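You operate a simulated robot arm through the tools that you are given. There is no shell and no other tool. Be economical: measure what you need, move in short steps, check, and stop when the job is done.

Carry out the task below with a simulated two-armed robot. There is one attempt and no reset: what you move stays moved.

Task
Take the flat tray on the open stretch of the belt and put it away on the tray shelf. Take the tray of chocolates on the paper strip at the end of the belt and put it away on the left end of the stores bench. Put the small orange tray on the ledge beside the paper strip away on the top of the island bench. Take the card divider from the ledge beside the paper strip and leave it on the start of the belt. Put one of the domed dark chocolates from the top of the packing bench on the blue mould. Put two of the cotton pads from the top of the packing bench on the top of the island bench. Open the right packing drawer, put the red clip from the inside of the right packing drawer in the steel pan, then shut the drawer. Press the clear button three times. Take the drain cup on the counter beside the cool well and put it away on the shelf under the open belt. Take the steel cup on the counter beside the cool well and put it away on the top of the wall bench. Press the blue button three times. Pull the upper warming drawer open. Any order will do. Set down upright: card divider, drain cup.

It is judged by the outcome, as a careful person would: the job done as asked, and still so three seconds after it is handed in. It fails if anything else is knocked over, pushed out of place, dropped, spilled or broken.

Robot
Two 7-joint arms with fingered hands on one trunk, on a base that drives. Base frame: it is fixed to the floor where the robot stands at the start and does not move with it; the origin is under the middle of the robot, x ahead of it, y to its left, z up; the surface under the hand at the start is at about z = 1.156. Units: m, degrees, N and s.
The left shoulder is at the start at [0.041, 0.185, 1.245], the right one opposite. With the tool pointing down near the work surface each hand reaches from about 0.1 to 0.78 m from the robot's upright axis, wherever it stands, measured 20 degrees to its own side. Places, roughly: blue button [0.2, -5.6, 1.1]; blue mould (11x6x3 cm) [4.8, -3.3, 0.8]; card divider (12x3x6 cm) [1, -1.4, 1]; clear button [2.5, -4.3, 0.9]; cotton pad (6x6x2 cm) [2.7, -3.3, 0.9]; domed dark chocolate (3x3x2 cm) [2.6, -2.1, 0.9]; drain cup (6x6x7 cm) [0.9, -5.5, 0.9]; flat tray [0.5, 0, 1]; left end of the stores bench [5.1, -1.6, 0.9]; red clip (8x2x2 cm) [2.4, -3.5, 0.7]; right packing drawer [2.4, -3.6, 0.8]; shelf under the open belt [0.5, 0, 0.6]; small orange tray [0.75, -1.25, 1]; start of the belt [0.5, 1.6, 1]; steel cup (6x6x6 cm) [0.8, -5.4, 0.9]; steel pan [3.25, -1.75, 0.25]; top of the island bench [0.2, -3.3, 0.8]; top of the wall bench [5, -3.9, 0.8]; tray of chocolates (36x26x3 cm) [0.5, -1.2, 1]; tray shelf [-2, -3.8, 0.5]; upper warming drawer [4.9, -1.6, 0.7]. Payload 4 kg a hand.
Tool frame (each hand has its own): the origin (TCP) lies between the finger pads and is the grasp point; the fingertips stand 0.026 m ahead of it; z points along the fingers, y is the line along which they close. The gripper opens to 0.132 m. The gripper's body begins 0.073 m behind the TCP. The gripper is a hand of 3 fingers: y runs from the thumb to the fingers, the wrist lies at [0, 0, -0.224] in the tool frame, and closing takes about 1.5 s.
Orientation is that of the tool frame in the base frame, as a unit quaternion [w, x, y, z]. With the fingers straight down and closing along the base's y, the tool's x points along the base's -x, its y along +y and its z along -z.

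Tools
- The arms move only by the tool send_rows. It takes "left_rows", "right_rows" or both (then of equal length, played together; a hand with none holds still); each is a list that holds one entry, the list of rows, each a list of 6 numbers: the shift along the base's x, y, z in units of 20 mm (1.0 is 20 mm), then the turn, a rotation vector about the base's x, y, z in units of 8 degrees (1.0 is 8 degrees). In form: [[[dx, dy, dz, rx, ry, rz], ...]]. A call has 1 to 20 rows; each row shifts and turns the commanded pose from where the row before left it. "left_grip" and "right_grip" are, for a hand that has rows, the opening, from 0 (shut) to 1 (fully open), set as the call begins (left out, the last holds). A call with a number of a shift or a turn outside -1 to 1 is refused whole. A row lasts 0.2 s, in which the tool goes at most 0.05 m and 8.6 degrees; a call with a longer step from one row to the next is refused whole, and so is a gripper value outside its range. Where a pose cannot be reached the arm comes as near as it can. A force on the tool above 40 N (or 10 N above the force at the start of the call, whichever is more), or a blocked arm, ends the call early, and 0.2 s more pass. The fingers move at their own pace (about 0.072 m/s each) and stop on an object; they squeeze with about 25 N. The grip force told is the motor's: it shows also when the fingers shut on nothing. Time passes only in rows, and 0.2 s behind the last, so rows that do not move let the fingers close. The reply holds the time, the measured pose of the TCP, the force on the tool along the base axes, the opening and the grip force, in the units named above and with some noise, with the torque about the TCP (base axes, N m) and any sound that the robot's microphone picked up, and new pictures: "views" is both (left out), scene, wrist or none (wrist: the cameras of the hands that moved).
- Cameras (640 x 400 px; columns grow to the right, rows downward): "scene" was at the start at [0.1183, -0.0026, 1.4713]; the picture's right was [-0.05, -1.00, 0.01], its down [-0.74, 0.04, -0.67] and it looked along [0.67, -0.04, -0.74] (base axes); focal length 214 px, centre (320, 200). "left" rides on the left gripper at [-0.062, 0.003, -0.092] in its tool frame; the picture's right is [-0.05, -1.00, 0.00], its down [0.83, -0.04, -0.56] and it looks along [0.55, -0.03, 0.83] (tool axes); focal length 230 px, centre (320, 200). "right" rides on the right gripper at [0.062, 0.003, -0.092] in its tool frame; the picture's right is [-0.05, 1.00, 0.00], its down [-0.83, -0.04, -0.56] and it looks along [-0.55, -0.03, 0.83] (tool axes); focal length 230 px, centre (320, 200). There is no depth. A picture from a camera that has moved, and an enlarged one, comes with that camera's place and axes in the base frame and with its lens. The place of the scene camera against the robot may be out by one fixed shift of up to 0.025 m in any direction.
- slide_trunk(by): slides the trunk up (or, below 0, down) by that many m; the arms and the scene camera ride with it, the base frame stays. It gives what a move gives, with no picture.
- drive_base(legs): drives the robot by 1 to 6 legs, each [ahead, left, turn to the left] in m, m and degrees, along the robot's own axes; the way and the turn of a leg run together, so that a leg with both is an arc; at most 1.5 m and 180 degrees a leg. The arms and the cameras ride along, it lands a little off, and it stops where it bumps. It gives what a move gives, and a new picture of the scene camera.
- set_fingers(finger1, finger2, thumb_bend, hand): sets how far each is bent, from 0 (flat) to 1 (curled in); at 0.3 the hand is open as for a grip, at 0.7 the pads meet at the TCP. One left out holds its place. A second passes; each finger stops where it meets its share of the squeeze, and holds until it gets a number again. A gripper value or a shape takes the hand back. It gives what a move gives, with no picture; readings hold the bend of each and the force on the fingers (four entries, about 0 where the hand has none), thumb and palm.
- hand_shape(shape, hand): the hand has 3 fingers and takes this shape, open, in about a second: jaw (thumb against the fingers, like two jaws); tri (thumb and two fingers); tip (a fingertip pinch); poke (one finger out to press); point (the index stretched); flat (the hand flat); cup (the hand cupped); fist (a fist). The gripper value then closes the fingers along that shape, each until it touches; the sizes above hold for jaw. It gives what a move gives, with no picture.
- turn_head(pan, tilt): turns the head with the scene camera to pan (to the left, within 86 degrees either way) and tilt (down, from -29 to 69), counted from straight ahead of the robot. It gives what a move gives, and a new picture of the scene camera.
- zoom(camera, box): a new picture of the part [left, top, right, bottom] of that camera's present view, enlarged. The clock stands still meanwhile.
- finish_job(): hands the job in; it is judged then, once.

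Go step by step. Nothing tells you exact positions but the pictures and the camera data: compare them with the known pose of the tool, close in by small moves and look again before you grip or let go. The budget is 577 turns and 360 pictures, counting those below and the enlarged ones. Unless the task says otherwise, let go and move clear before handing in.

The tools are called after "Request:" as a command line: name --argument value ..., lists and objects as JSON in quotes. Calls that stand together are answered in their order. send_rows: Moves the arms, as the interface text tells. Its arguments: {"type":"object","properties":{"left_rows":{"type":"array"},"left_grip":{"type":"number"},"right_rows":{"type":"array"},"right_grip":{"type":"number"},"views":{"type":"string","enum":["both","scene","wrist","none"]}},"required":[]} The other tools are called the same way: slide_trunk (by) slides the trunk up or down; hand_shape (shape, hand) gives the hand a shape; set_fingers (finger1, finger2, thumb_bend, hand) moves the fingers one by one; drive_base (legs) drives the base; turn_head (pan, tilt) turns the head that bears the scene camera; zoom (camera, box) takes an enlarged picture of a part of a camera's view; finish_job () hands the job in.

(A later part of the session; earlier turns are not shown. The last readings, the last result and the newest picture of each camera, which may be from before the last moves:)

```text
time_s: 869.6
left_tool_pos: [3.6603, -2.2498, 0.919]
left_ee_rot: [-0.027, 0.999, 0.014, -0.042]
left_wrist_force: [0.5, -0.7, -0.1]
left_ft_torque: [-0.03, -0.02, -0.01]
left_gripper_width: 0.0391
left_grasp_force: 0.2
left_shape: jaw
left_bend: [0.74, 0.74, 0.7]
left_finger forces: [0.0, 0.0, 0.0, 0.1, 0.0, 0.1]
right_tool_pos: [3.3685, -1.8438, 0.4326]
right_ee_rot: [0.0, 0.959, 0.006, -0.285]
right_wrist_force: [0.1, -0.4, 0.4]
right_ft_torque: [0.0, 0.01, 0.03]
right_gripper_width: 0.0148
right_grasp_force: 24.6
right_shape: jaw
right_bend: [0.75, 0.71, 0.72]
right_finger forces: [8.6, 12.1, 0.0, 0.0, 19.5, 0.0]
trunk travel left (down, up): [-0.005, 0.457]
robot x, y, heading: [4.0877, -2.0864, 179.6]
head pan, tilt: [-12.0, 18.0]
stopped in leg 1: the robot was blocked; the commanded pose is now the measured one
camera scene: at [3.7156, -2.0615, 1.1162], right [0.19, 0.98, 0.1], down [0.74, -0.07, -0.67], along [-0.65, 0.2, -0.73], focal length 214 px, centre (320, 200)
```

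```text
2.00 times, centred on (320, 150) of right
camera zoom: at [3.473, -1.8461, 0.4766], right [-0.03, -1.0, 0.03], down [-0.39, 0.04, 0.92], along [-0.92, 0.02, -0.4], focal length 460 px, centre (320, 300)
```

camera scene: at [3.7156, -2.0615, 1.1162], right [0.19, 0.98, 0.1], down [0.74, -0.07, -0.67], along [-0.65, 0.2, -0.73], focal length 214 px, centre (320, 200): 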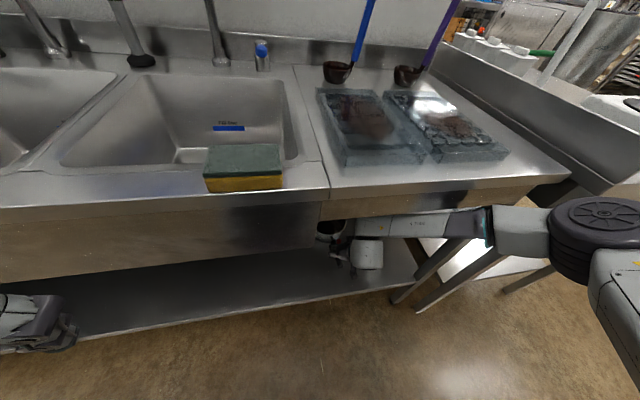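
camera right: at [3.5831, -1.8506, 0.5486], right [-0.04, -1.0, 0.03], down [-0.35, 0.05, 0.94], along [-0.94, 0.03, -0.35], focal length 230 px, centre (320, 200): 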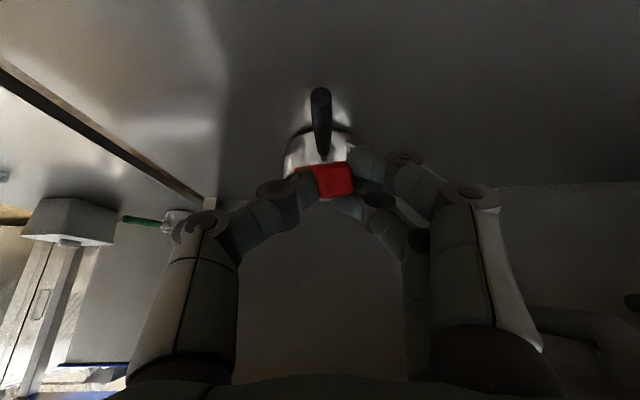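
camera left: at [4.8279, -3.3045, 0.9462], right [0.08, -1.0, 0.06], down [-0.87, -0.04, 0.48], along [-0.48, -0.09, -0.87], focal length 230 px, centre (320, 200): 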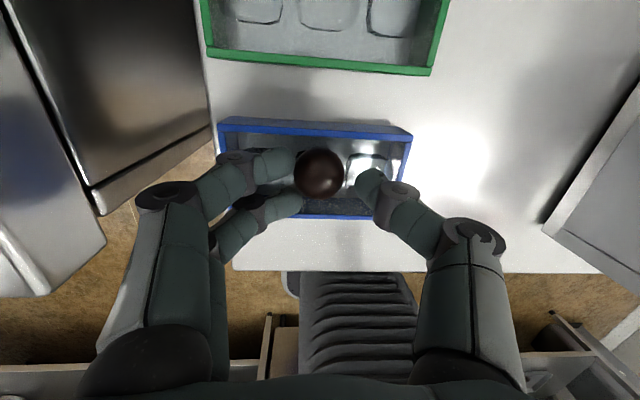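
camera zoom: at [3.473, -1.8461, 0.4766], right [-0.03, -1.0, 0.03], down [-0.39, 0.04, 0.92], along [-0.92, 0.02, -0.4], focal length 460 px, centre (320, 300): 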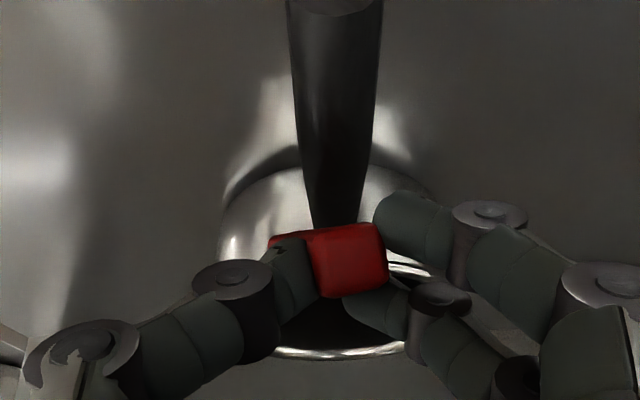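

The forearm touched the bench's apron. Back off slightly, flatten the hand more (larger pitch) and continue in.

Request:
drive_base --legs '[[-0.06, 0, 0]]'

Request:
send_rows --right_rows '[[[0, 0, 0, 0, 0.9, 0], [0, 0, 0, 0, 0.9, 0], [0, 0, 0, 0, 0.9, 0], [-0.5, 0, 0, 0, 0, 0], [-0.5, 0, 0, 0, 0, 0]]]' --views "both"

```text
time_s: 870.6
left_tool_pos: [3.7224, -2.251, 0.9195]
left_ee_rot: [-0.027, 0.999, 0.011, -0.042]
left_wrist_force: [0.8, 0.2, -0.3]
left_ft_torque: [-0.02, 0.01, 0.0]
left_gripper_width: 0.0394
left_grasp_force: 0.1
left_shape: jaw
left_bend: [0.74, 0.74, 0.7]
left_finger forces: [0.0, 0.0, 0.1, 0.0, 0.0, 0.0]
right_tool_pos: [3.4277, -1.8484, 0.4336]
right_ee_rot: [0.0, 0.958, 0.006, -0.285]
right_wrist_force: [-0.1, 0.2, 0.6]
right_ft_torque: [-0.02, -0.04, 0.03]
right_gripper_width: 0.0153
right_grasp_force: 24.8
right_shape: jaw
right_bend: [0.75, 0.71, 0.72]
right_finger forces: [8.2, 12.4, 0.0, 0.1, 19.2, 0.0]
trunk travel left (down, up): [-0.005, 0.457]
robot x, y, heading: [4.1434, -2.0867, 179.3]
head pan, tilt: [-12.0, 18.0]
camera scene: at [3.7764, -2.0623, 1.1164], right [0.19, 0.98, 0.1], down [0.74, -0.07, -0.67], along [-0.65, 0.2, -0.73], focal length 214 px, centre (320, 200)
```

scene: 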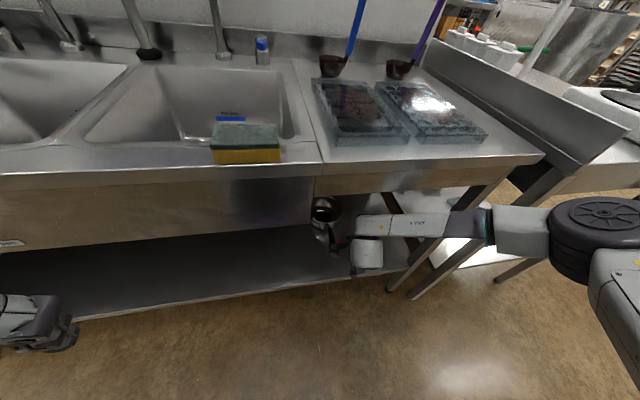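

```text
time_s: 871.8
left_tool_pos: [3.7205, -2.2506, 0.9192]
left_ee_rot: [-0.027, 0.999, 0.012, -0.041]
left_wrist_force: [-0.2, 0.7, 0.0]
left_ft_torque: [0.0, 0.0, 0.01]
left_gripper_width: 0.0392
left_grasp_force: 0.0
left_shape: jaw
left_bend: [0.74, 0.74, 0.7]
left_finger forces: [0.0, 0.1, 0.0, 0.1, 0.0, 0.0]
right_tool_pos: [3.3713, -1.8139, 0.4997]
right_ee_rot: [0.0, 0.92, 0.012, -0.391]
right_wrist_force: [-0.7, 0.3, 0.9]
right_ft_torque: [0.0, 0.0, -0.01]
right_gripper_width: 0.015
right_grasp_force: 24.5
right_shape: jaw
right_bend: [0.75, 0.71, 0.72]
right_finger forces: [8.3, 12.4, 0.0, 0.0, 19.2, 0.0]
right hand out of reach, approached as far as the arm can: row 1, 2, 3
trunk travel left (down, up): [-0.005, 0.457]
robot x, y, heading: [4.1432, -2.0877, 179.3]
head pan, tilt: [-12.0, 18.0]
camera scene: at [3.7749, -2.0623, 1.1158], right [0.19, 0.98, 0.1], down [0.74, -0.07, -0.67], along [-0.65, 0.2, -0.74], focal length 214 px, centre (320, 200)
camera right: at [3.4819, -1.8138, 0.5192], right [-0.01, -1.0, 0.03], down [-0.18, 0.03, 0.98], along [-0.98, 0.01, -0.18], focal length 230 px, centre (320, 200)
```

scene: 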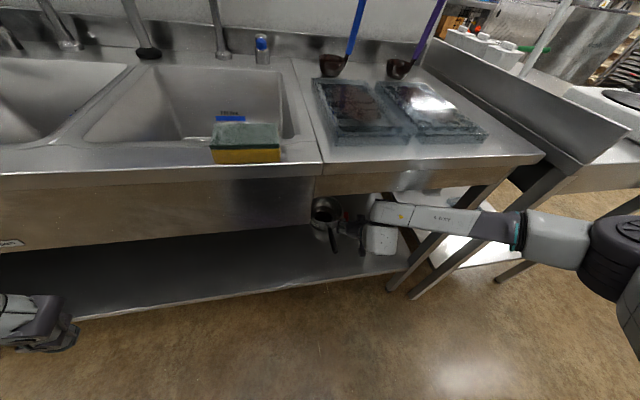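
right: 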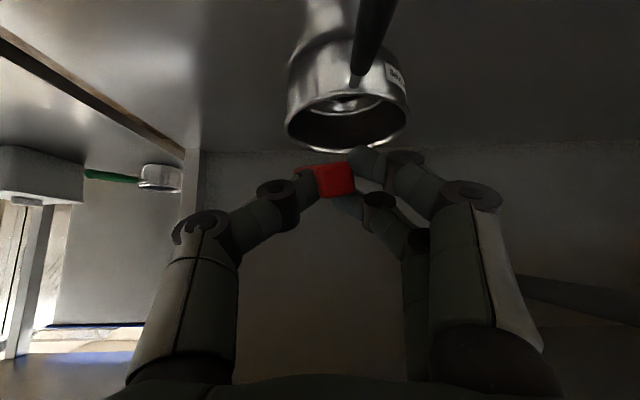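

Request:
send_rows --right_rows '[[[-0.6, -0.2, 0, 0, 0, 0], [-0.6, -0.2, 0, 0, 0, 0], [-0.6, -0.2, 0, 0, 0, 0], [-0.6, -0.2, 0, 0, 0, 0], [-0.6, -0.2, 0, 0, 0, 0], [-0.6, -0.2, 0, 0, 0, 0], [-0.6, -0.2, 0, 0, 0, 0], [-0.6, -0.2, 0, 0, 0, 0], [-0.6, -0.1, 0, 0, 0, 0]]]' --views "both"

```text
time_s: 874.0
left_tool_pos: [3.7216, -2.246, 0.9212]
left_ee_rot: [-0.029, 0.999, 0.006, -0.042]
left_wrist_force: [0.2, 0.0, 0.1]
left_ft_torque: [0.02, 0.02, -0.01]
left_gripper_width: 0.0391
left_grasp_force: 0.0
left_shape: jaw
left_bend: [0.74, 0.74, 0.7]
left_finger forces: [0.1, 0.1, 0.1, 0.0, 0.1, 0.0]
right_tool_pos: [3.2915, -1.8337, 0.474]
right_ee_rot: [-0.006, 0.928, 0.014, -0.371]
right_wrist_force: [1.1, 0.6, -0.2]
right_ft_torque: [-0.02, -0.04, 0.03]
right_gripper_width: 0.015
right_grasp_force: 25.2
right_shape: jaw
right_bend: [0.75, 0.71, 0.72]
right_finger forces: [8.4, 12.4, 0.1, 0.0, 19.2, 0.0]
right hand out of reach, approached as far as the arm can: row 9
trunk travel left (down, up): [-0.005, 0.457]
robot x, y, heading: [4.1455, -2.0869, 178.7]
head pan, tilt: [-12.0, 18.0]
stopped in row 9 (right hand): the arm was blocked; the commanded pose is now the measured one
camera scene: at [3.7787, -2.0582, 1.1176], right [0.2, 0.97, 0.1], down [0.74, -0.08, -0.67], along [-0.65, 0.21, -0.73], focal length 214 px, centre (320, 200)
camera right: at [3.4019, -1.8341, 0.4986], right [-0.02, -1.0, 0.01], down [-0.22, 0.02, 0.98], along [-0.98, 0.01, -0.22], focal length 230 px, centre (320, 200)
```

scene: 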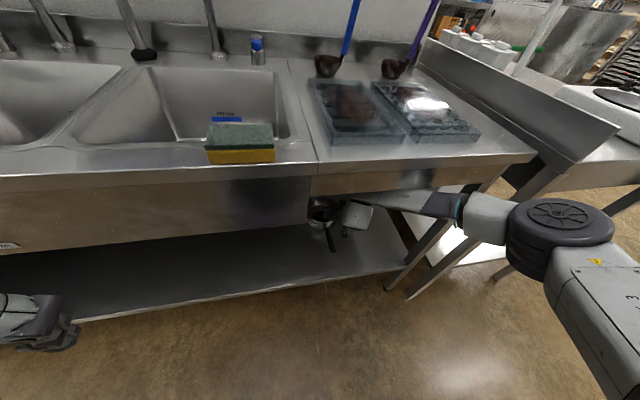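
right: 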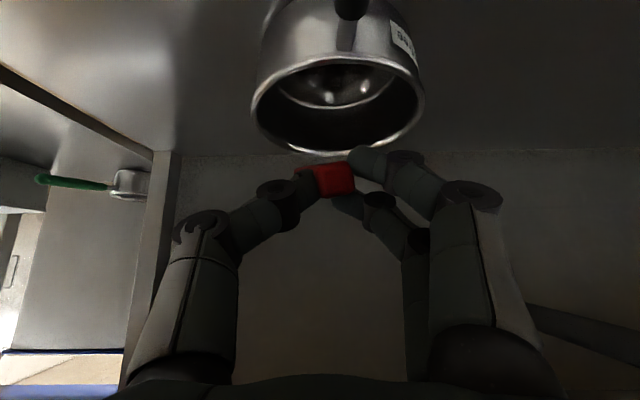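

Request:
drive_base --legs '[[-0.06, 0, 1]]'

Request:
send_rows --right_rows '[[[-0.4, -0.1, -0.5, 0, 0, 0], [-0.6, -0.1, -0.5, 0, 0, 0], [-0.6, -0.1, -0.3, 0, 0, 0], [-0.6, 0, 0, 0, 0, 0], [-0.6, 0, 0, 0, 0, 0], [-0.6, 0, 0, 0, 0, 0], [-0.6, 0, 0, 0, 0, 0], [-0.6, 0, 0, 0, 0, 0], [-0.6, 0, 0, 0, 0, 0], [-0.6, 0, 0, 0, 0, 0]]]' --views "both"

```text
time_s: 875.0
left_tool_pos: [3.7865, -2.2547, 0.9203]
left_ee_rot: [-0.027, 0.999, 0.017, -0.043]
left_wrist_force: [0.4, -0.2, -0.7]
left_ft_torque: [0.01, 0.01, 0.0]
left_gripper_width: 0.0391
left_grasp_force: 0.1
left_shape: jaw
left_bend: [0.74, 0.74, 0.7]
left_finger forces: [0.0, 0.0, 0.0, 0.0, 0.0, 0.0]
right_tool_pos: [3.344, -1.8547, 0.4777]
right_ee_rot: [0.0, 0.927, 0.024, -0.375]
right_wrist_force: [-0.5, 0.0, 0.6]
right_ft_torque: [-0.02, -0.04, 0.0]
right_gripper_width: 0.015
right_grasp_force: 25.2
right_shape: jaw
right_bend: [0.75, 0.71, 0.72]
right_finger forces: [8.4, 12.3, 0.0, 0.0, 19.2, 0.0]
trunk travel left (down, up): [-0.005, 0.457]
robot x, y, heading: [4.2062, -2.0903, -180.0]
head pan, tilt: [-12.0, 18.0]
camera scene: at [3.8387, -2.0664, 1.1164], right [0.18, 0.98, 0.1], down [0.74, -0.06, -0.67], along [-0.65, 0.2, -0.73], focal length 214 px, centre (320, 200)
```

scene: 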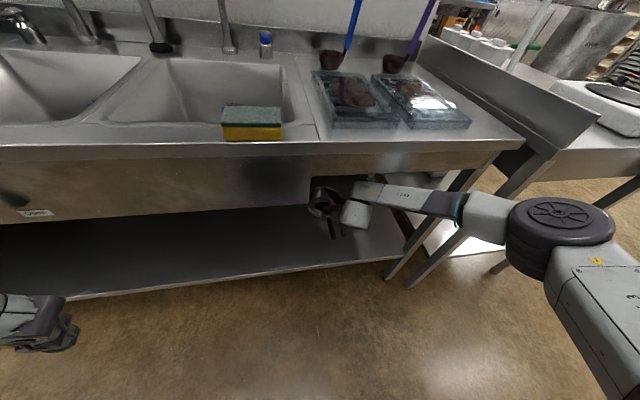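

```text
time_s: 877.2
left_tool_pos: [3.7853, -2.2553, 0.9188]
left_ee_rot: [-0.027, 0.999, 0.018, -0.042]
left_wrist_force: [-0.3, 0.6, 0.2]
left_ft_torque: [0.01, 0.01, -0.01]
left_gripper_width: 0.0393
left_grasp_force: 0.1
left_shape: jaw
left_bend: [0.74, 0.74, 0.7]
left_finger forces: [0.0, 0.0, 0.1, 0.0, 0.0, 0.1]
right_tool_pos: [3.3061, -1.8282, 0.5068]
right_ee_rot: [0.0, 0.928, 0.026, -0.373]
right_wrist_force: [0.3, -0.7, -0.5]
right_ft_torque: [-0.03, 0.0, 0.01]
right_gripper_width: 0.0151
right_grasp_force: 24.8
right_shape: jaw
right_bend: [0.75, 0.71, 0.72]
right_finger forces: [8.4, 12.2, 0.1, 0.0, 19.2, 0.1]
right hand out of reach, approached as far as the arm can: row 1, 2, 3, 4, 5, 6, 7, 8, 9, 10
trunk travel left (down, up): [-0.005, 0.457]
robot x, y, heading: [4.2086, -2.0879, -179.8]
head pan, tilt: [-12.0, 18.0]
camera scene: at [3.8373, -2.0667, 1.1151], right [0.18, 0.98, 0.1], down [0.74, -0.06, -0.67], along [-0.65, 0.2, -0.74], focal length 214 px, centre (320, 200)
camera right: at [3.4157, -1.8263, 0.5311], right [0.01, -1.0, 0.02], down [-0.22, 0.01, 0.98], along [-0.98, -0.01, -0.22], focal length 230 px, centre (320, 200)
```

scene: 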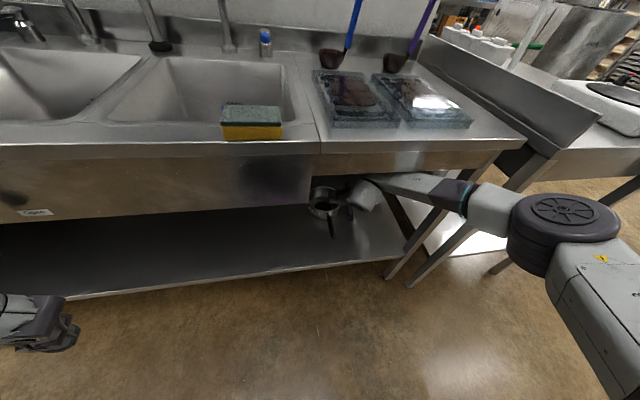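
right: 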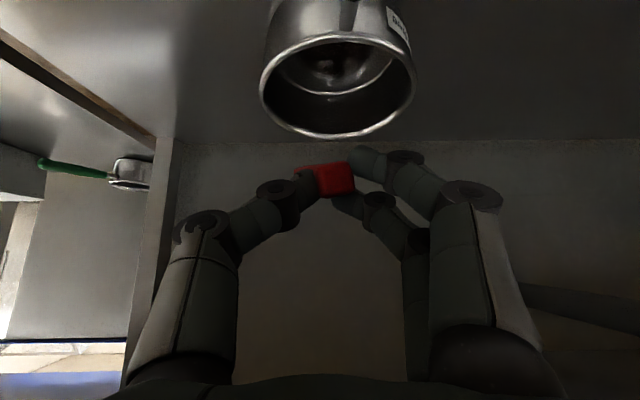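

Request:
send_rows --right_rows '[[[0, -0.1, 0, 0, 0.8, 0], [0, -0.1, 0, 0, 0.8, 0], [-0.3, -0.1, 0, 0, 0.8, 0], [-0.3, -0.1, 0, 0, 0.8, 0], [-0.4, -0.1, -0.3, 0, 0, 0], [-0.4, 0, -0.3, 0, 0, 0], [-0.4, 0, -0.3, 0, 0, 0]]]' --views "both"

```text
time_s: 878.8
left_tool_pos: [3.7859, -2.2545, 0.9202]
left_ee_rot: [-0.027, 0.999, 0.017, -0.042]
left_wrist_force: [-0.1, 0.5, 0.2]
left_ft_torque: [0.01, -0.01, 0.03]
left_gripper_width: 0.0395
left_grasp_force: 0.1
left_shape: jaw
left_bend: [0.74, 0.74, 0.7]
left_finger forces: [0.0, 0.0, 0.0, 0.0, 0.0, 0.0]
right_tool_pos: [3.2747, -1.8213, 0.5352]
right_ee_rot: [-0.005, 0.873, 0.028, -0.487]
right_wrist_force: [0.8, -0.2, 0.1]
right_ft_torque: [-0.01, -0.01, -0.04]
right_gripper_width: 0.0148
right_grasp_force: 25.6
right_shape: jaw
right_bend: [0.75, 0.71, 0.72]
right_finger forces: [8.4, 12.0, 0.0, 0.0, 19.3, 0.0]
right hand out of reach, approached as far as the arm can: row 2, 3, 4, 6, 7
trunk travel left (down, up): [-0.005, 0.457]
robot x, y, heading: [4.2084, -2.0884, -180.1]
head pan, tilt: [-12.0, 18.0]
camera scene: at [3.8373, -2.0664, 1.1158], right [0.18, 0.98, 0.1], down [0.74, -0.06, -0.67], along [-0.65, 0.2, -0.74], focal length 214 px, centre (320, 200)
camera right: at [3.3875, -1.8184, 0.5323], right [0.02, -1.0, 0.01], down [0.04, 0.01, 1.0], along [-1.0, -0.02, 0.04], focal length 230 px, centre (320, 200)
```

scene: 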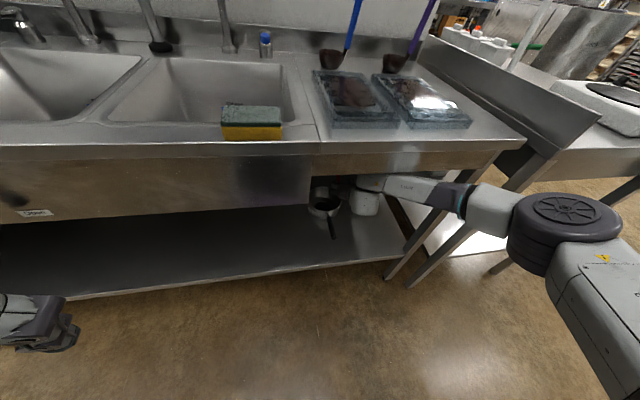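
right: 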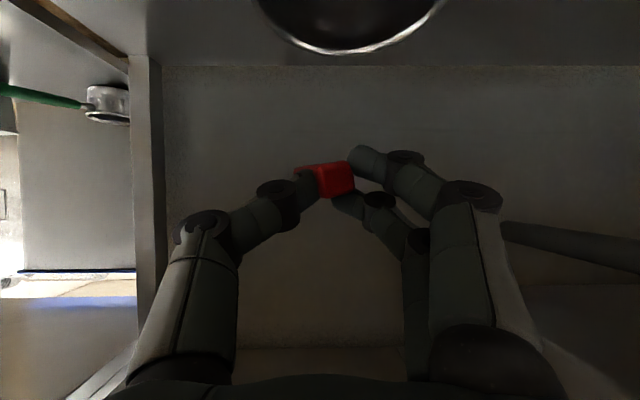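

Request:
drive_base --legs '[[0.03, 0.025, 0]]'

Request:
send_rows --right_rows '[[[0, 0, -0.5, 0, 0, 0], [0, 0, -0.5, 0, 0, 0], [0, 0, -0.5, 0, 0, 0], [0, 0, -0.5, 0, 0, 0]]]' --views "none"

Request:
drive_base --legs '[[0.04, 0, 0]]'

```text
time_s: 879.7
left_tool_pos: [3.7537, -2.2737, 0.9179]
left_ee_rot: [-0.025, 0.999, 0.015, -0.041]
left_wrist_force: [-0.2, 0.7, 0.4]
left_ft_torque: [0.0, 0.0, -0.01]
left_gripper_width: 0.0392
left_grasp_force: 0.1
left_shape: jaw
left_bend: [0.74, 0.74, 0.7]
left_finger forces: [0.1, 0.0, 0.0, 0.1, 0.1, 0.0]
right_tool_pos: [3.2549, -1.8377, 0.5158]
right_ee_rot: [-0.005, 0.879, 0.028, -0.476]
right_wrist_force: [-0.3, 0.7, -1.3]
right_ft_torque: [-0.01, 0.03, -0.02]
right_gripper_width: 0.0147
right_grasp_force: 25.0
right_shape: jaw
right_bend: [0.75, 0.71, 0.72]
right_finger forces: [8.5, 12.1, 0.0, 0.1, 19.3, 0.1]
trunk travel left (down, up): [-0.005, 0.457]
robot x, y, heading: [4.1769, -2.1138, 179.5]
head pan, tilt: [-12.0, 18.0]
camera scene: at [3.8069, -2.0845, 1.1141], right [0.18, 0.98, 0.1], down [0.74, -0.07, -0.67], along [-0.65, 0.19, -0.74], focal length 214 px, centre (320, 200)
```

scene: 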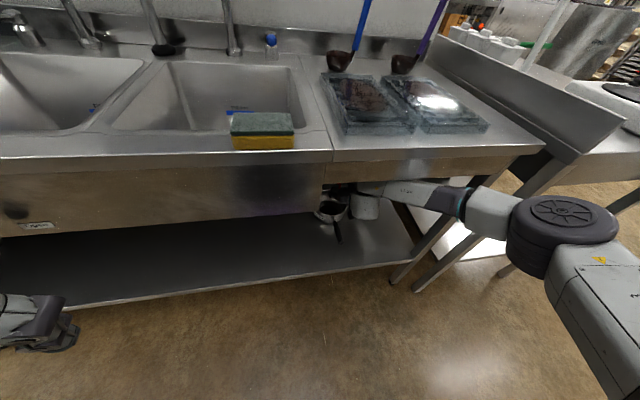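

```text
time_s: 880.7
left_tool_pos: [3.754, -2.2768, 0.9194]
left_ee_rot: [-0.026, 0.999, 0.015, -0.042]
left_wrist_force: [0.0, -0.6, -0.6]
left_ft_torque: [0.0, 0.04, -0.01]
left_gripper_width: 0.0393
left_grasp_force: 0.1
left_shape: jaw
left_bend: [0.74, 0.74, 0.7]
left_finger forces: [0.1, 0.0, 0.0, 0.0, 0.0, 0.0]
right_tool_pos: [3.2561, -1.8372, 0.5147]
right_ee_rot: [-0.007, 0.879, 0.027, -0.475]
right_wrist_force: [0.4, -0.2, -0.9]
right_ft_torque: [-0.02, 0.02, 0.0]
right_gripper_width: 0.015
right_grasp_force: 24.6
right_shape: jaw
right_bend: [0.75, 0.71, 0.72]
right_finger forces: [8.5, 12.2, 0.0, 0.1, 19.3, 0.1]
right hand out of reach, approached as far as the arm can: row 1, 2, 3, 4
trunk travel left (down, up): [-0.005, 0.457]
robot x, y, heading: [4.1775, -2.1112, 179.8]
head pan, tilt: [-12.0, 18.0]
```

```text
time_s: 881.5
left_tool_pos: [3.7205, -2.2698, 0.9214]
left_ee_rot: [-0.025, 0.999, 0.009, -0.044]
left_wrist_force: [-1.2, -0.6, -0.6]
left_ft_torque: [0.0, -0.02, -0.01]
left_gripper_width: 0.0393
left_grasp_force: 0.1
left_shape: jaw
left_bend: [0.74, 0.74, 0.7]
left_finger forces: [0.0, 0.1, 0.0, 0.0, 0.0, 0.1]
right_tool_pos: [3.2417, -1.8307, 0.4903]
right_ee_rot: [-0.011, 0.887, 0.034, -0.461]
right_wrist_force: [0.1, 0.7, -0.6]
right_ft_torque: [-0.04, 0.0, 0.02]
right_gripper_width: 0.0147
right_grasp_force: 25.0
right_shape: jaw
right_bend: [0.75, 0.71, 0.72]
right_finger forces: [8.5, 12.2, 0.0, 0.0, 19.3, 0.0]
trunk travel left (down, up): [-0.005, 0.457]
robot x, y, heading: [4.1397, -2.1144, 179.1]
head pan, tilt: [-12.0, 18.0]
camera scene: at [3.7762, -2.0808, 1.1154], right [0.19, 0.98, 0.1], down [0.74, -0.08, -0.67], along [-0.65, 0.2, -0.73], focal length 214 px, centre (320, 200)
```

scene: 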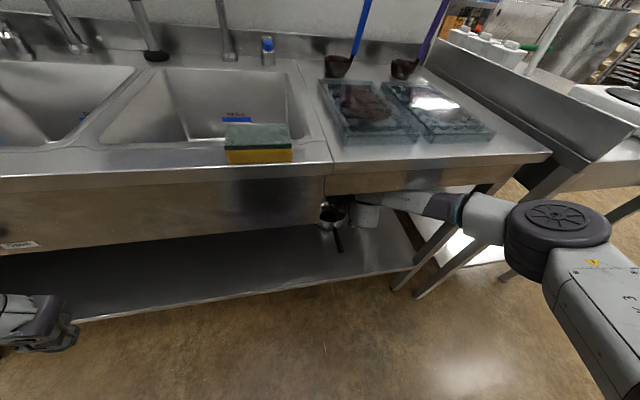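

Request:
zoom --camera "right" --box '[160, 0, 480, 200]'

Request:
zoom --camera "scene" --box '[290, 180, 418, 260]'

```text
2.00 times, centred on (320, 100) of right
camera zoom: at [3.3548, -1.8271, 0.4936], right [0.02, -1.0, -0.01], down [-0.02, -0.01, 1.0], along [-1.0, -0.02, -0.03], focal length 460 px, centre (320, 400)
```

zoom: 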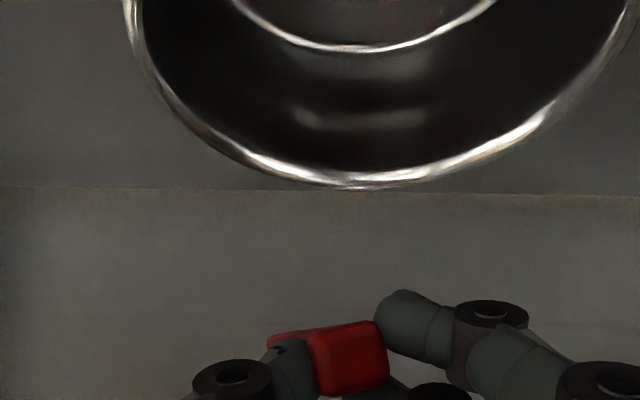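

```text
5.00 times, centred on (354, 220) of scene
camera zoom: at [3.7762, -2.0808, 1.1154], right [0.19, 0.98, 0.1], down [0.74, -0.08, -0.67], along [-0.65, 0.2, -0.73], focal length 1072 px, centre (150, 100)
```

zoom: 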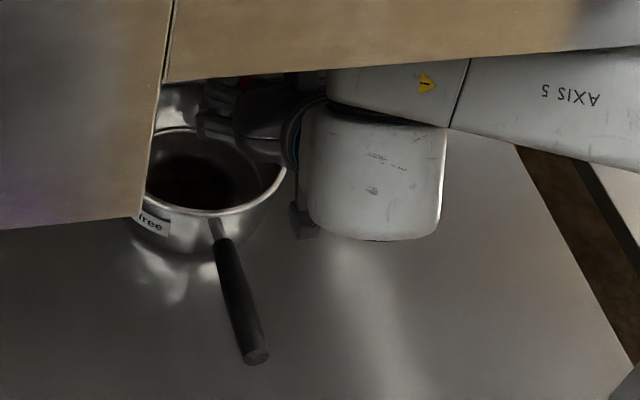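

Request:
send_rows --right_rows '[[[-0.3, -0.4, 0, 0, 0, 0], [-0.3, -0.4, 0, 0, 0, 0], [-0.3, -0.4, 0, 0, 0, 0], [-0.3, -0.4, 0, 0, 0, 0]]]' --views "none"

Request:
zoom --camera "scene" --box '[290, 180, 418, 260]'

```text
time_s: 882.5
left_tool_pos: [3.7181, -2.2709, 0.922]
left_ee_rot: [-0.026, 0.999, 0.008, -0.044]
left_wrist_force: [-0.4, -0.8, 0.9]
left_ft_torque: [0.01, -0.02, 0.0]
left_gripper_width: 0.0395
left_grasp_force: 0.0
left_shape: jaw
left_bend: [0.74, 0.74, 0.7]
left_finger forces: [0.1, 0.0, 0.0, 0.0, 0.0, 0.0]
right_tool_pos: [3.2454, -1.8281, 0.4882]
right_ee_rot: [-0.014, 0.889, 0.036, -0.457]
right_wrist_force: [0.1, 0.5, -0.5]
right_ft_torque: [-0.04, 0.0, 0.01]
right_gripper_width: 0.0151
right_grasp_force: 25.5
right_shape: jaw
right_bend: [0.75, 0.71, 0.72]
right_finger forces: [8.5, 12.1, 0.1, 0.1, 19.3, 0.1]
right hand out of reach, approached as far as the arm can: row 1, 2, 3, 4
trunk travel left (down, up): [-0.005, 0.457]
robot x, y, heading: [4.1393, -2.116, 178.9]
head pan, tilt: [-12.0, 18.0]
```

```text
5.00 times, centred on (354, 220) of scene
camera zoom: at [3.7737, -2.0823, 1.1168], right [0.19, 0.98, 0.1], down [0.74, -0.08, -0.67], along [-0.65, 0.2, -0.73], focal length 1072 px, centre (150, 100)
```

zoom: 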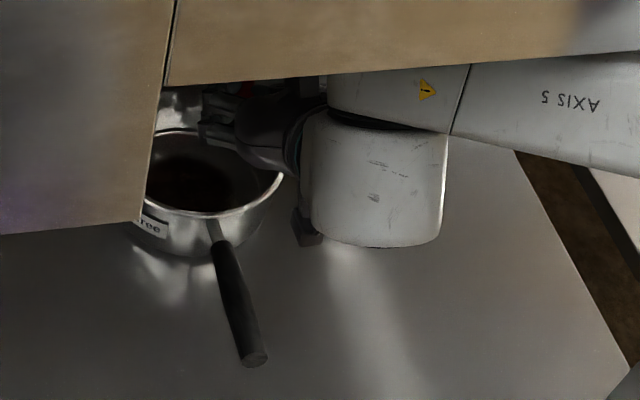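

Request:
drive_base --legs '[[0.01, 0.045, 0]]'

Request:
zoom --camera "scene" --box '[290, 180, 418, 260]'

Request:
zoom --camera "right" --box '[160, 0, 480, 200]'

```text
time_s: 883.4
left_tool_pos: [3.7027, -2.3043, 0.9218]
left_ee_rot: [-0.021, 0.999, 0.003, -0.041]
left_wrist_force: [-0.8, 0.3, 0.6]
left_ft_torque: [0.01, -0.01, -0.02]
left_gripper_width: 0.0394
left_grasp_force: 0.1
left_shape: jaw
left_bend: [0.74, 0.74, 0.7]
left_finger forces: [0.1, 0.0, 0.1, 0.0, 0.0, 0.0]
right_tool_pos: [3.2347, -1.8472, 0.4809]
right_ee_rot: [-0.019, 0.89, 0.022, -0.455]
right_wrist_force: [0.2, 0.4, 0.2]
right_ft_torque: [0.01, -0.01, 0.0]
right_gripper_width: 0.0148
right_grasp_force: 25.5
right_shape: jaw
right_bend: [0.75, 0.71, 0.72]
right_finger forces: [8.7, 11.7, 0.1, 0.1, 19.1, 0.1]
trunk travel left (down, up): [-0.005, 0.457]
robot x, y, heading: [4.1317, -2.1627, 178.3]
head pan, tilt: [-12.0, 18.0]
camera scene: at [3.759, -2.1142, 1.1146], right [0.2, 0.97, 0.09], down [0.74, -0.09, -0.67], along [-0.64, 0.2, -0.74], focal length 214 px, centre (320, 200)
```

scene: 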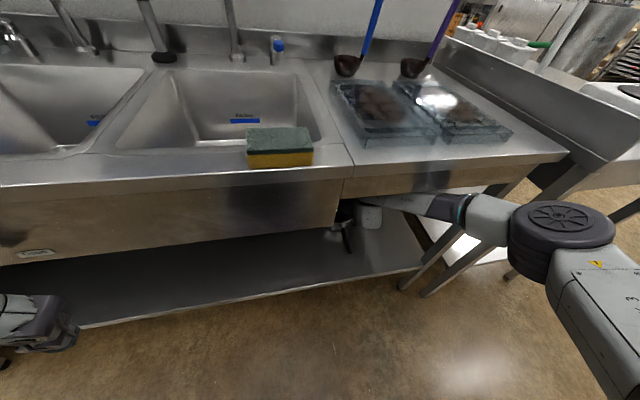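

```text
5.00 times, centred on (354, 220) of scene
camera zoom: at [3.759, -2.1142, 1.1146], right [0.2, 0.97, 0.09], down [0.74, -0.09, -0.67], along [-0.64, 0.2, -0.74], focal length 1072 px, centre (150, 100)
```

zoom: 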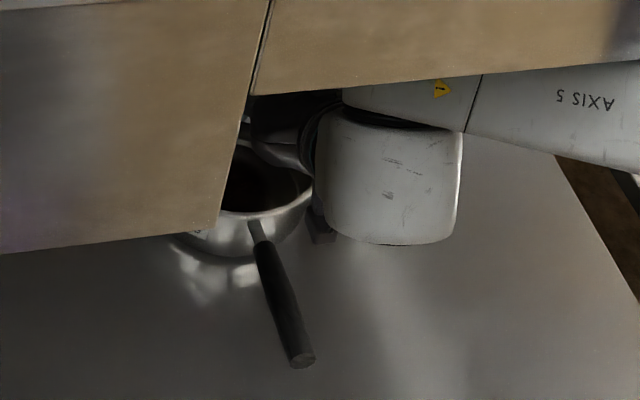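

```text
2.00 times, centred on (320, 100) of right
camera zoom: at [3.3472, -1.8463, 0.4851], right [-0.01, -1.0, -0.01], down [-0.04, -0.01, 1.0], along [-1.0, 0.01, -0.04], focal length 460 px, centre (320, 400)
```

zoom: 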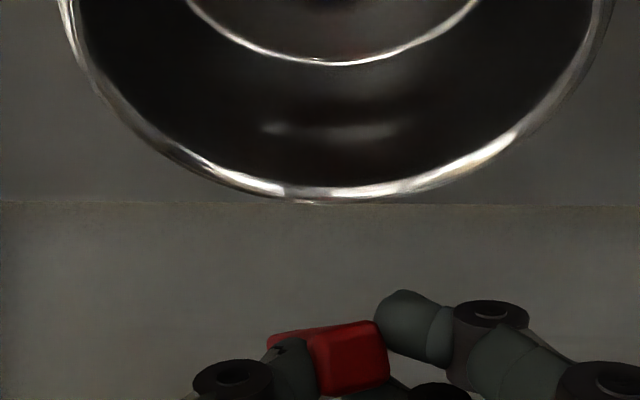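

Request:
drive_base --legs '[[0.03, 0, 0]]'

Request:
zoom --camera "right" --box '[160, 0, 480, 200]'

```text
time_s: 884.3
left_tool_pos: [3.6901, -2.3056, 0.9264]
left_ee_rot: [-0.026, 0.998, -0.004, -0.05]
left_wrist_force: [0.1, 0.2, 1.5]
left_ft_torque: [-0.04, 0.0, 0.03]
left_gripper_width: 0.0392
left_grasp_force: 0.1
left_shape: jaw
left_bend: [0.74, 0.74, 0.7]
left_finger forces: [0.0, 0.0, 0.0, 0.0, 0.0, 0.0]
right_tool_pos: [3.2455, -1.836, 0.4688]
right_ee_rot: [-0.036, 0.896, 0.043, -0.44]
right_wrist_force: [0.2, 0.1, -0.3]
right_ft_torque: [0.03, -0.04, 0.04]
right_gripper_width: 0.0151
right_grasp_force: 25.4
right_shape: jaw
right_bend: [0.75, 0.71, 0.72]
right_finger forces: [8.6, 11.6, 0.0, 0.1, 19.2, 0.0]
trunk travel left (down, up): [-0.005, 0.457]
robot x, y, heading: [4.1076, -2.158, 177.9]
head pan, tilt: [-12.0, 18.0]
camera scene: at [3.7526, -2.1178, 1.1202], right [0.22, 0.97, 0.1], down [0.73, -0.1, -0.68], along [-0.65, 0.22, -0.73], focal length 214 px, centre (320, 200)
```

scene: 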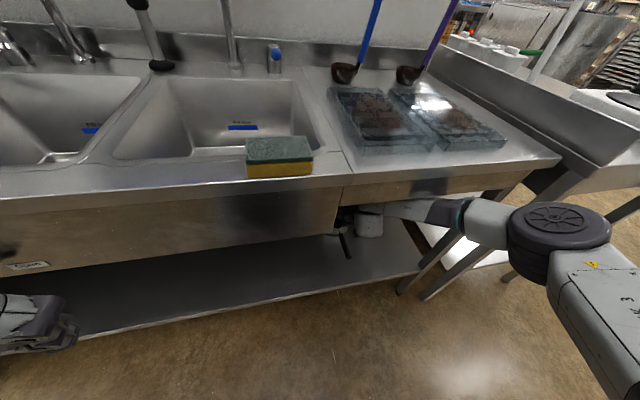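

```text
2.00 times, centred on (320, 100) of right
camera zoom: at [3.358, -1.8332, 0.4764], right [0.01, -1.0, -0.06], down [-0.07, -0.06, 1.0], along [-1.0, -0.01, -0.07], focal length 460 px, centre (320, 400)
```

zoom: 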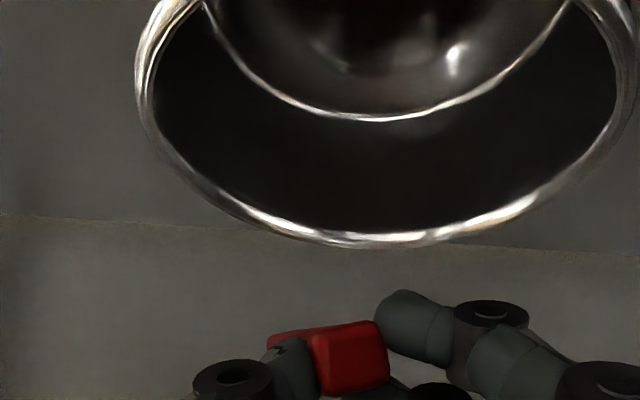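

Request:
drive_base --legs '[[-0.035, 0, 1.5]]'

Request:
send_rows --right_rows '[[[-0.4, -0.2, 0.1, 0, 0.3, 0], [-0.4, -0.2, 0.1, 0, 0.3, 0], [-0.4, -0.2, 0.1, 0, 0.3, 0], [-0.4, 0, 0, 0, 0.3, 0]]]' --views "wrist"

Request:
zoom --camera "scene" --box '[290, 180, 418, 260]'

```text
time_s: 885.1
left_tool_pos: [3.7151, -2.3202, 0.9203]
left_ee_rot: [-0.028, 0.999, 0.01, -0.043]
left_wrist_force: [0.1, -0.4, -0.1]
left_ft_torque: [0.0, 0.01, 0.02]
left_gripper_width: 0.0391
left_grasp_force: 0.1
left_shape: jaw
left_bend: [0.74, 0.74, 0.7]
left_finger forces: [0.0, 0.1, 0.0, 0.0, 0.1, 0.0]
right_tool_pos: [3.2628, -1.8613, 0.4629]
right_ee_rot: [-0.032, 0.897, 0.056, -0.437]
right_wrist_force: [0.2, -0.8, -0.5]
right_ft_torque: [0.03, -0.03, 0.01]
right_gripper_width: 0.0148
right_grasp_force: 25.3
right_shape: jaw
right_bend: [0.75, 0.71, 0.72]
right_finger forces: [8.8, 11.7, 0.1, 0.0, 19.2, 0.1]
trunk travel left (down, up): [-0.005, 0.457]
robot x, y, heading: [4.1355, -2.1606, 179.3]
head pan, tilt: [-12.0, 18.0]
camera scene: at [3.7707, -2.1323, 1.1167], right [0.19, 0.98, 0.1], down [0.74, -0.07, -0.67], along [-0.65, 0.21, -0.73], focal length 214 px, centre (320, 200)
```

scene: 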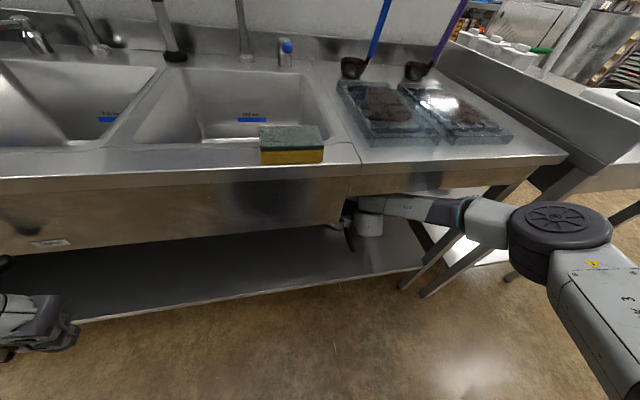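

```text
time_s: 886.1
left_tool_pos: [3.7149, -2.3206, 0.9192]
left_ee_rot: [-0.028, 0.999, 0.01, -0.041]
left_wrist_force: [-0.4, -0.4, 0.2]
left_ft_torque: [-0.01, 0.02, 0.0]
left_gripper_width: 0.0391
left_grasp_force: 0.0
left_shape: jaw
left_bend: [0.74, 0.74, 0.7]
left_finger forces: [0.1, 0.0, 0.1, 0.0, 0.1, 0.1]
right_tool_pos: [3.2637, -1.8605, 0.4599]
right_ee_rot: [-0.032, 0.898, 0.056, -0.435]
right_wrist_force: [-0.2, -0.1, -0.2]
right_ft_torque: [0.01, -0.01, -0.03]
right_gripper_width: 0.0147
right_grasp_force: 25.6
right_shape: jaw
right_bend: [0.75, 0.71, 0.72]
right_finger forces: [8.7, 11.5, 0.0, 0.1, 19.2, 0.0]
right hand out of reach, approached as far as the arm can: row 1, 2, 3, 4
trunk travel left (down, up): [-0.005, 0.457]
robot x, y, heading: [4.1365, -2.1557, 179.3]
head pan, tilt: [-12.0, 18.0]
camera right: at [3.3752, -1.8556, 0.4695], right [0.04, -1.0, -0.07], down [-0.08, -0.07, 0.99], along [-1.0, -0.04, -0.08], focal length 230 px, centre (320, 200)
```

right: 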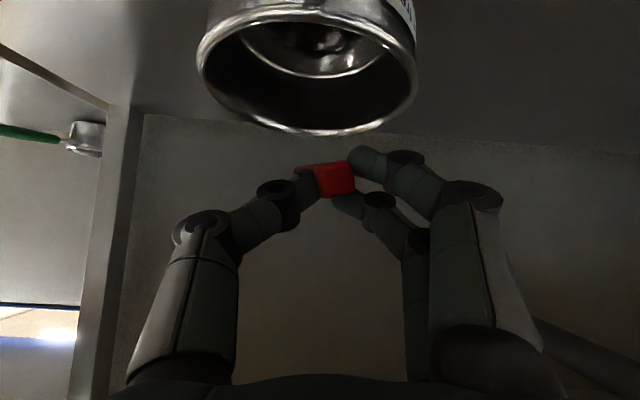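

```text
5.00 times, centred on (354, 220) of scene
camera zoom: at [3.7695, -2.1318, 1.1159], right [0.19, 0.98, 0.1], down [0.74, -0.07, -0.67], along [-0.65, 0.21, -0.74], focal length 1072 px, centre (150, 100)
```

zoom: 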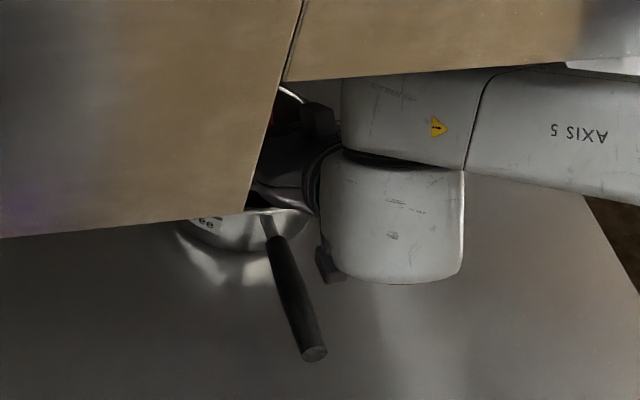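

The arm's posture is poor here. I'll back out, set a flatter hand with the arm more stretched, and come in again with the base.

Request:
drive_base --legs '[[-0.14, 0, 0.7]]'

Request:
send_rows --right_rows '[[[-0.3, 0, 0.5, 0, 0.6, 0], [-0.3, 0, 0.5, 0, 0.6, 0], [-0.3, 0, 0.5, 0, 0.6, 0], [-0.3, 0, 0.3, 0, 0.6, 0], [-0.3, 0, 0, 0, 0.6, 0]]]' --views "scene"

```text
time_s: 887.5
left_tool_pos: [3.856, -2.328, 0.921]
left_ee_rot: [-0.028, 0.999, 0.017, -0.042]
left_wrist_force: [0.6, -0.4, -0.2]
left_ft_torque: [0.05, 0.0, -0.03]
left_gripper_width: 0.0393
left_grasp_force: 0.1
left_shape: jaw
left_bend: [0.74, 0.74, 0.7]
left_finger forces: [0.0, 0.0, 0.1, 0.0, 0.0, 0.1]
right_tool_pos: [3.3975, -1.8741, 0.4615]
right_ee_rot: [-0.029, 0.897, 0.063, -0.436]
right_wrist_force: [0.4, -0.2, 0.5]
right_ft_torque: [-0.01, -0.02, 0.03]
right_gripper_width: 0.0148
right_grasp_force: 24.9
right_shape: jaw
right_bend: [0.75, 0.71, 0.72]
right_finger forces: [8.6, 11.6, 0.0, 0.0, 19.2, 0.1]
trunk travel left (down, up): [-0.005, 0.457]
robot x, y, heading: [4.2782, -2.1579, -179.8]
head pan, tilt: [-12.0, 18.0]
camera scene: at [3.9084, -2.138, 1.1162], right [0.18, 0.98, 0.1], down [0.74, -0.06, -0.67], along [-0.65, 0.2, -0.73], focal length 214 px, centre (320, 200)
```

scene: 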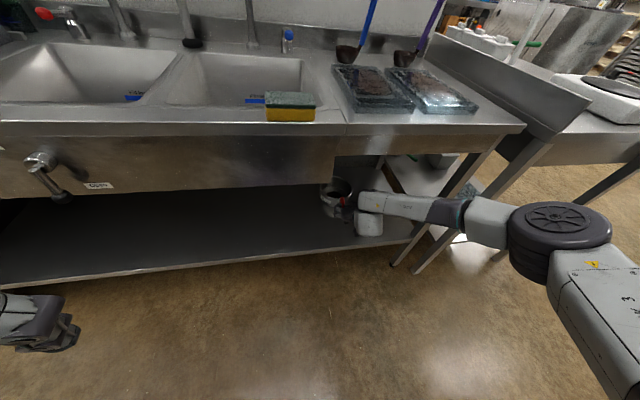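

```text
time_s: 888.6
left_tool_pos: [3.8553, -2.3274, 0.9191]
left_ee_rot: [-0.028, 0.999, 0.017, -0.042]
left_wrist_force: [-0.1, -0.5, -0.2]
left_ft_torque: [-0.01, -0.03, 0.0]
left_gripper_width: 0.0392
left_grasp_force: 0.0
left_shape: jaw
left_bend: [0.74, 0.74, 0.7]
left_finger forces: [0.0, 0.0, 0.1, 0.1, 0.1, 0.0]
right_tool_pos: [3.3575, -1.862, 0.5737]
right_ee_rot: [-0.03, 0.851, 0.05, -0.523]
right_wrist_force: [-0.8, 0.9, -0.1]
right_ft_torque: [0.01, 0.01, -0.04]
right_gripper_width: 0.0149
right_grasp_force: 25.1
right_shape: jaw
right_bend: [0.75, 0.71, 0.73]
right_finger forces: [8.9, 11.7, 0.0, 0.1, 19.2, 0.0]
right hand out of reach, approached as far as the arm can: row 1, 2, 3, 4, 5
trunk travel left (down, up): [-0.005, 0.457]
robot x, y, heading: [4.2746, -2.1609, -179.9]
head pan, tilt: [-12.0, 18.0]
camera scene: at [3.9072, -2.1379, 1.1156], right [0.18, 0.98, 0.1], down [0.74, -0.06, -0.67], along [-0.65, 0.2, -0.74], focal length 214 px, centre (320, 200)
```

scene: 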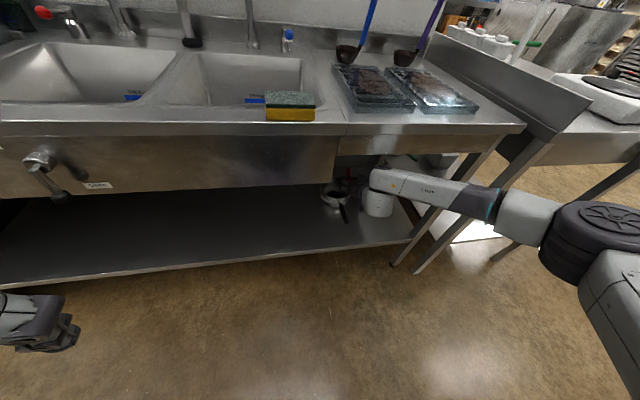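

Request:
drive_base --legs '[[0.1, -0.01, 0]]'

Request:
zoom --camera "right" --box '[160, 0, 480, 200]'

Request:
zoom --camera "scene" --box '[290, 160, 450, 260]'

```text
time_s: 889.8
left_tool_pos: [3.7544, -2.3117, 0.9182]
left_ee_rot: [-0.027, 0.999, 0.016, -0.041]
left_wrist_force: [0.6, -0.6, -0.1]
left_ft_torque: [-0.02, -0.03, 0.0]
left_gripper_width: 0.0394
left_grasp_force: 0.0
left_shape: jaw
left_bend: [0.74, 0.74, 0.7]
left_finger forces: [0.0, 0.0, 0.0, 0.0, 0.1, 0.0]
right_tool_pos: [3.2691, -1.8444, 0.5495]
right_ee_rot: [-0.031, 0.858, 0.053, -0.51]
right_wrist_force: [0.3, -0.2, -0.1]
right_ft_torque: [0.0, -0.01, 0.0]
right_gripper_width: 0.0149
right_grasp_force: 24.5
right_shape: jaw
right_bend: [0.75, 0.71, 0.73]
right_finger forces: [8.8, 11.7, 0.0, 0.0, 19.2, 0.1]
trunk travel left (down, up): [-0.005, 0.457]
robot x, y, heading: [4.1792, -2.1498, 179.8]
head pan, tilt: [-12.0, 18.0]
camera scene: at [3.8078, -2.123, 1.114], right [0.18, 0.98, 0.1], down [0.74, -0.07, -0.67], along [-0.65, 0.2, -0.74], focal length 214 px, centre (320, 200)
```

scene: 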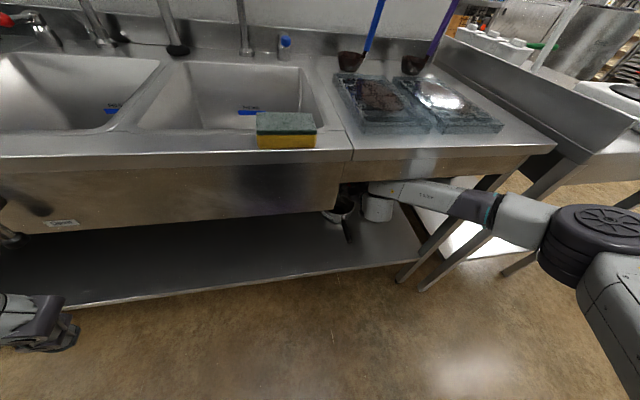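

```text
2.00 times, centred on (320, 100) of right
camera zoom: at [3.3816, -1.8404, 0.5397], right [0.03, -1.0, -0.06], down [0.09, -0.06, 0.99], along [-1.0, -0.04, 0.09], focal length 460 px, centre (320, 400)
```

zoom: 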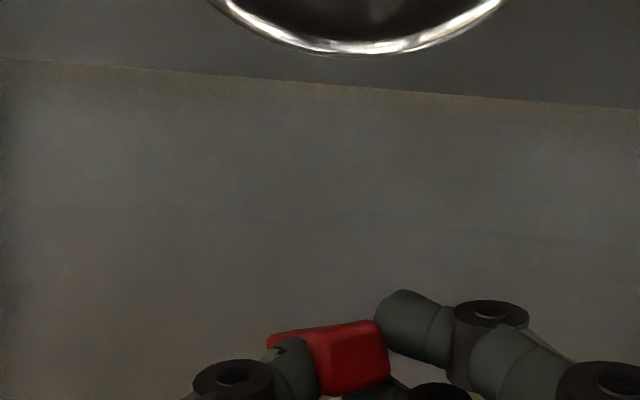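

```text
4.00 times, centred on (370, 210) of scene
camera zoom: at [3.8078, -2.123, 1.114], right [0.18, 0.98, 0.1], down [0.74, -0.07, -0.67], along [-0.65, 0.2, -0.74], focal length 858 px, centre (120, 160)
```

zoom: 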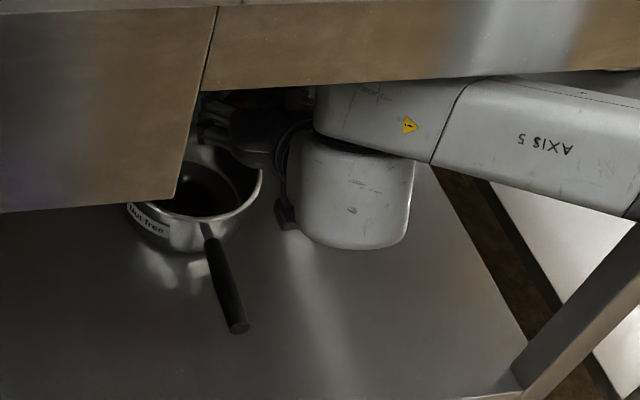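

Request:
drive_base --legs '[[0.05, 0.02, 0]]'

Request:
zoom --camera "right" --box '[160, 0, 480, 200]'

```text
time_s: 890.7
left_tool_pos: [3.7088, -2.3214, 0.921]
left_ee_rot: [-0.024, 0.999, 0.008, -0.044]
left_wrist_force: [-0.7, 0.4, 0.1]
left_ft_torque: [0.04, 0.03, -0.03]
left_gripper_width: 0.0392
left_grasp_force: 0.1
left_shape: jaw
left_bend: [0.74, 0.74, 0.7]
left_finger forces: [0.0, 0.0, 0.0, 0.0, 0.0, 0.0]
right_tool_pos: [3.2464, -1.8453, 0.5206]
right_ee_rot: [-0.038, 0.868, 0.052, -0.493]
right_wrist_force: [0.1, 0.4, 0.3]
right_ft_torque: [0.01, 0.01, 0.0]
right_gripper_width: 0.015
right_grasp_force: 24.3
right_shape: jaw
right_bend: [0.75, 0.71, 0.73]
right_finger forces: [8.9, 11.7, 0.0, 0.0, 19.2, 0.0]
trunk travel left (down, up): [-0.005, 0.457]
robot x, y, heading: [4.1287, -2.1696, 179.1]
head pan, tilt: [-12.0, 18.0]
camera scene: at [3.7649, -2.1317, 1.1148], right [0.2, 0.98, 0.09], down [0.74, -0.08, -0.67], along [-0.65, 0.2, -0.74], focal length 214 px, centre (320, 200)
```

scene: 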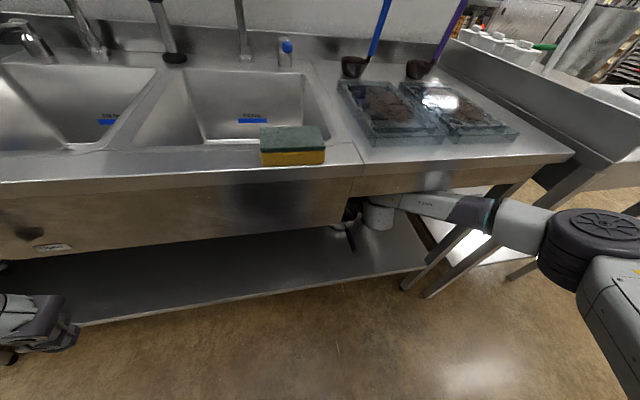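

```text
2.00 times, centred on (320, 100) of right
camera zoom: at [3.3584, -1.8405, 0.5153], right [0.03, -1.0, -0.07], down [0.05, -0.07, 1.0], along [-1.0, -0.03, 0.05], focal length 460 px, centre (320, 400)
```

zoom: 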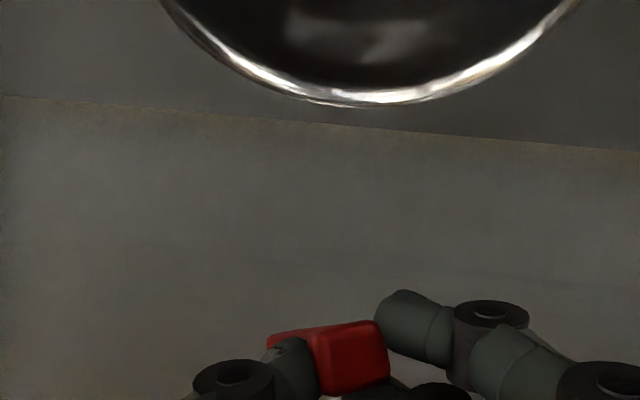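

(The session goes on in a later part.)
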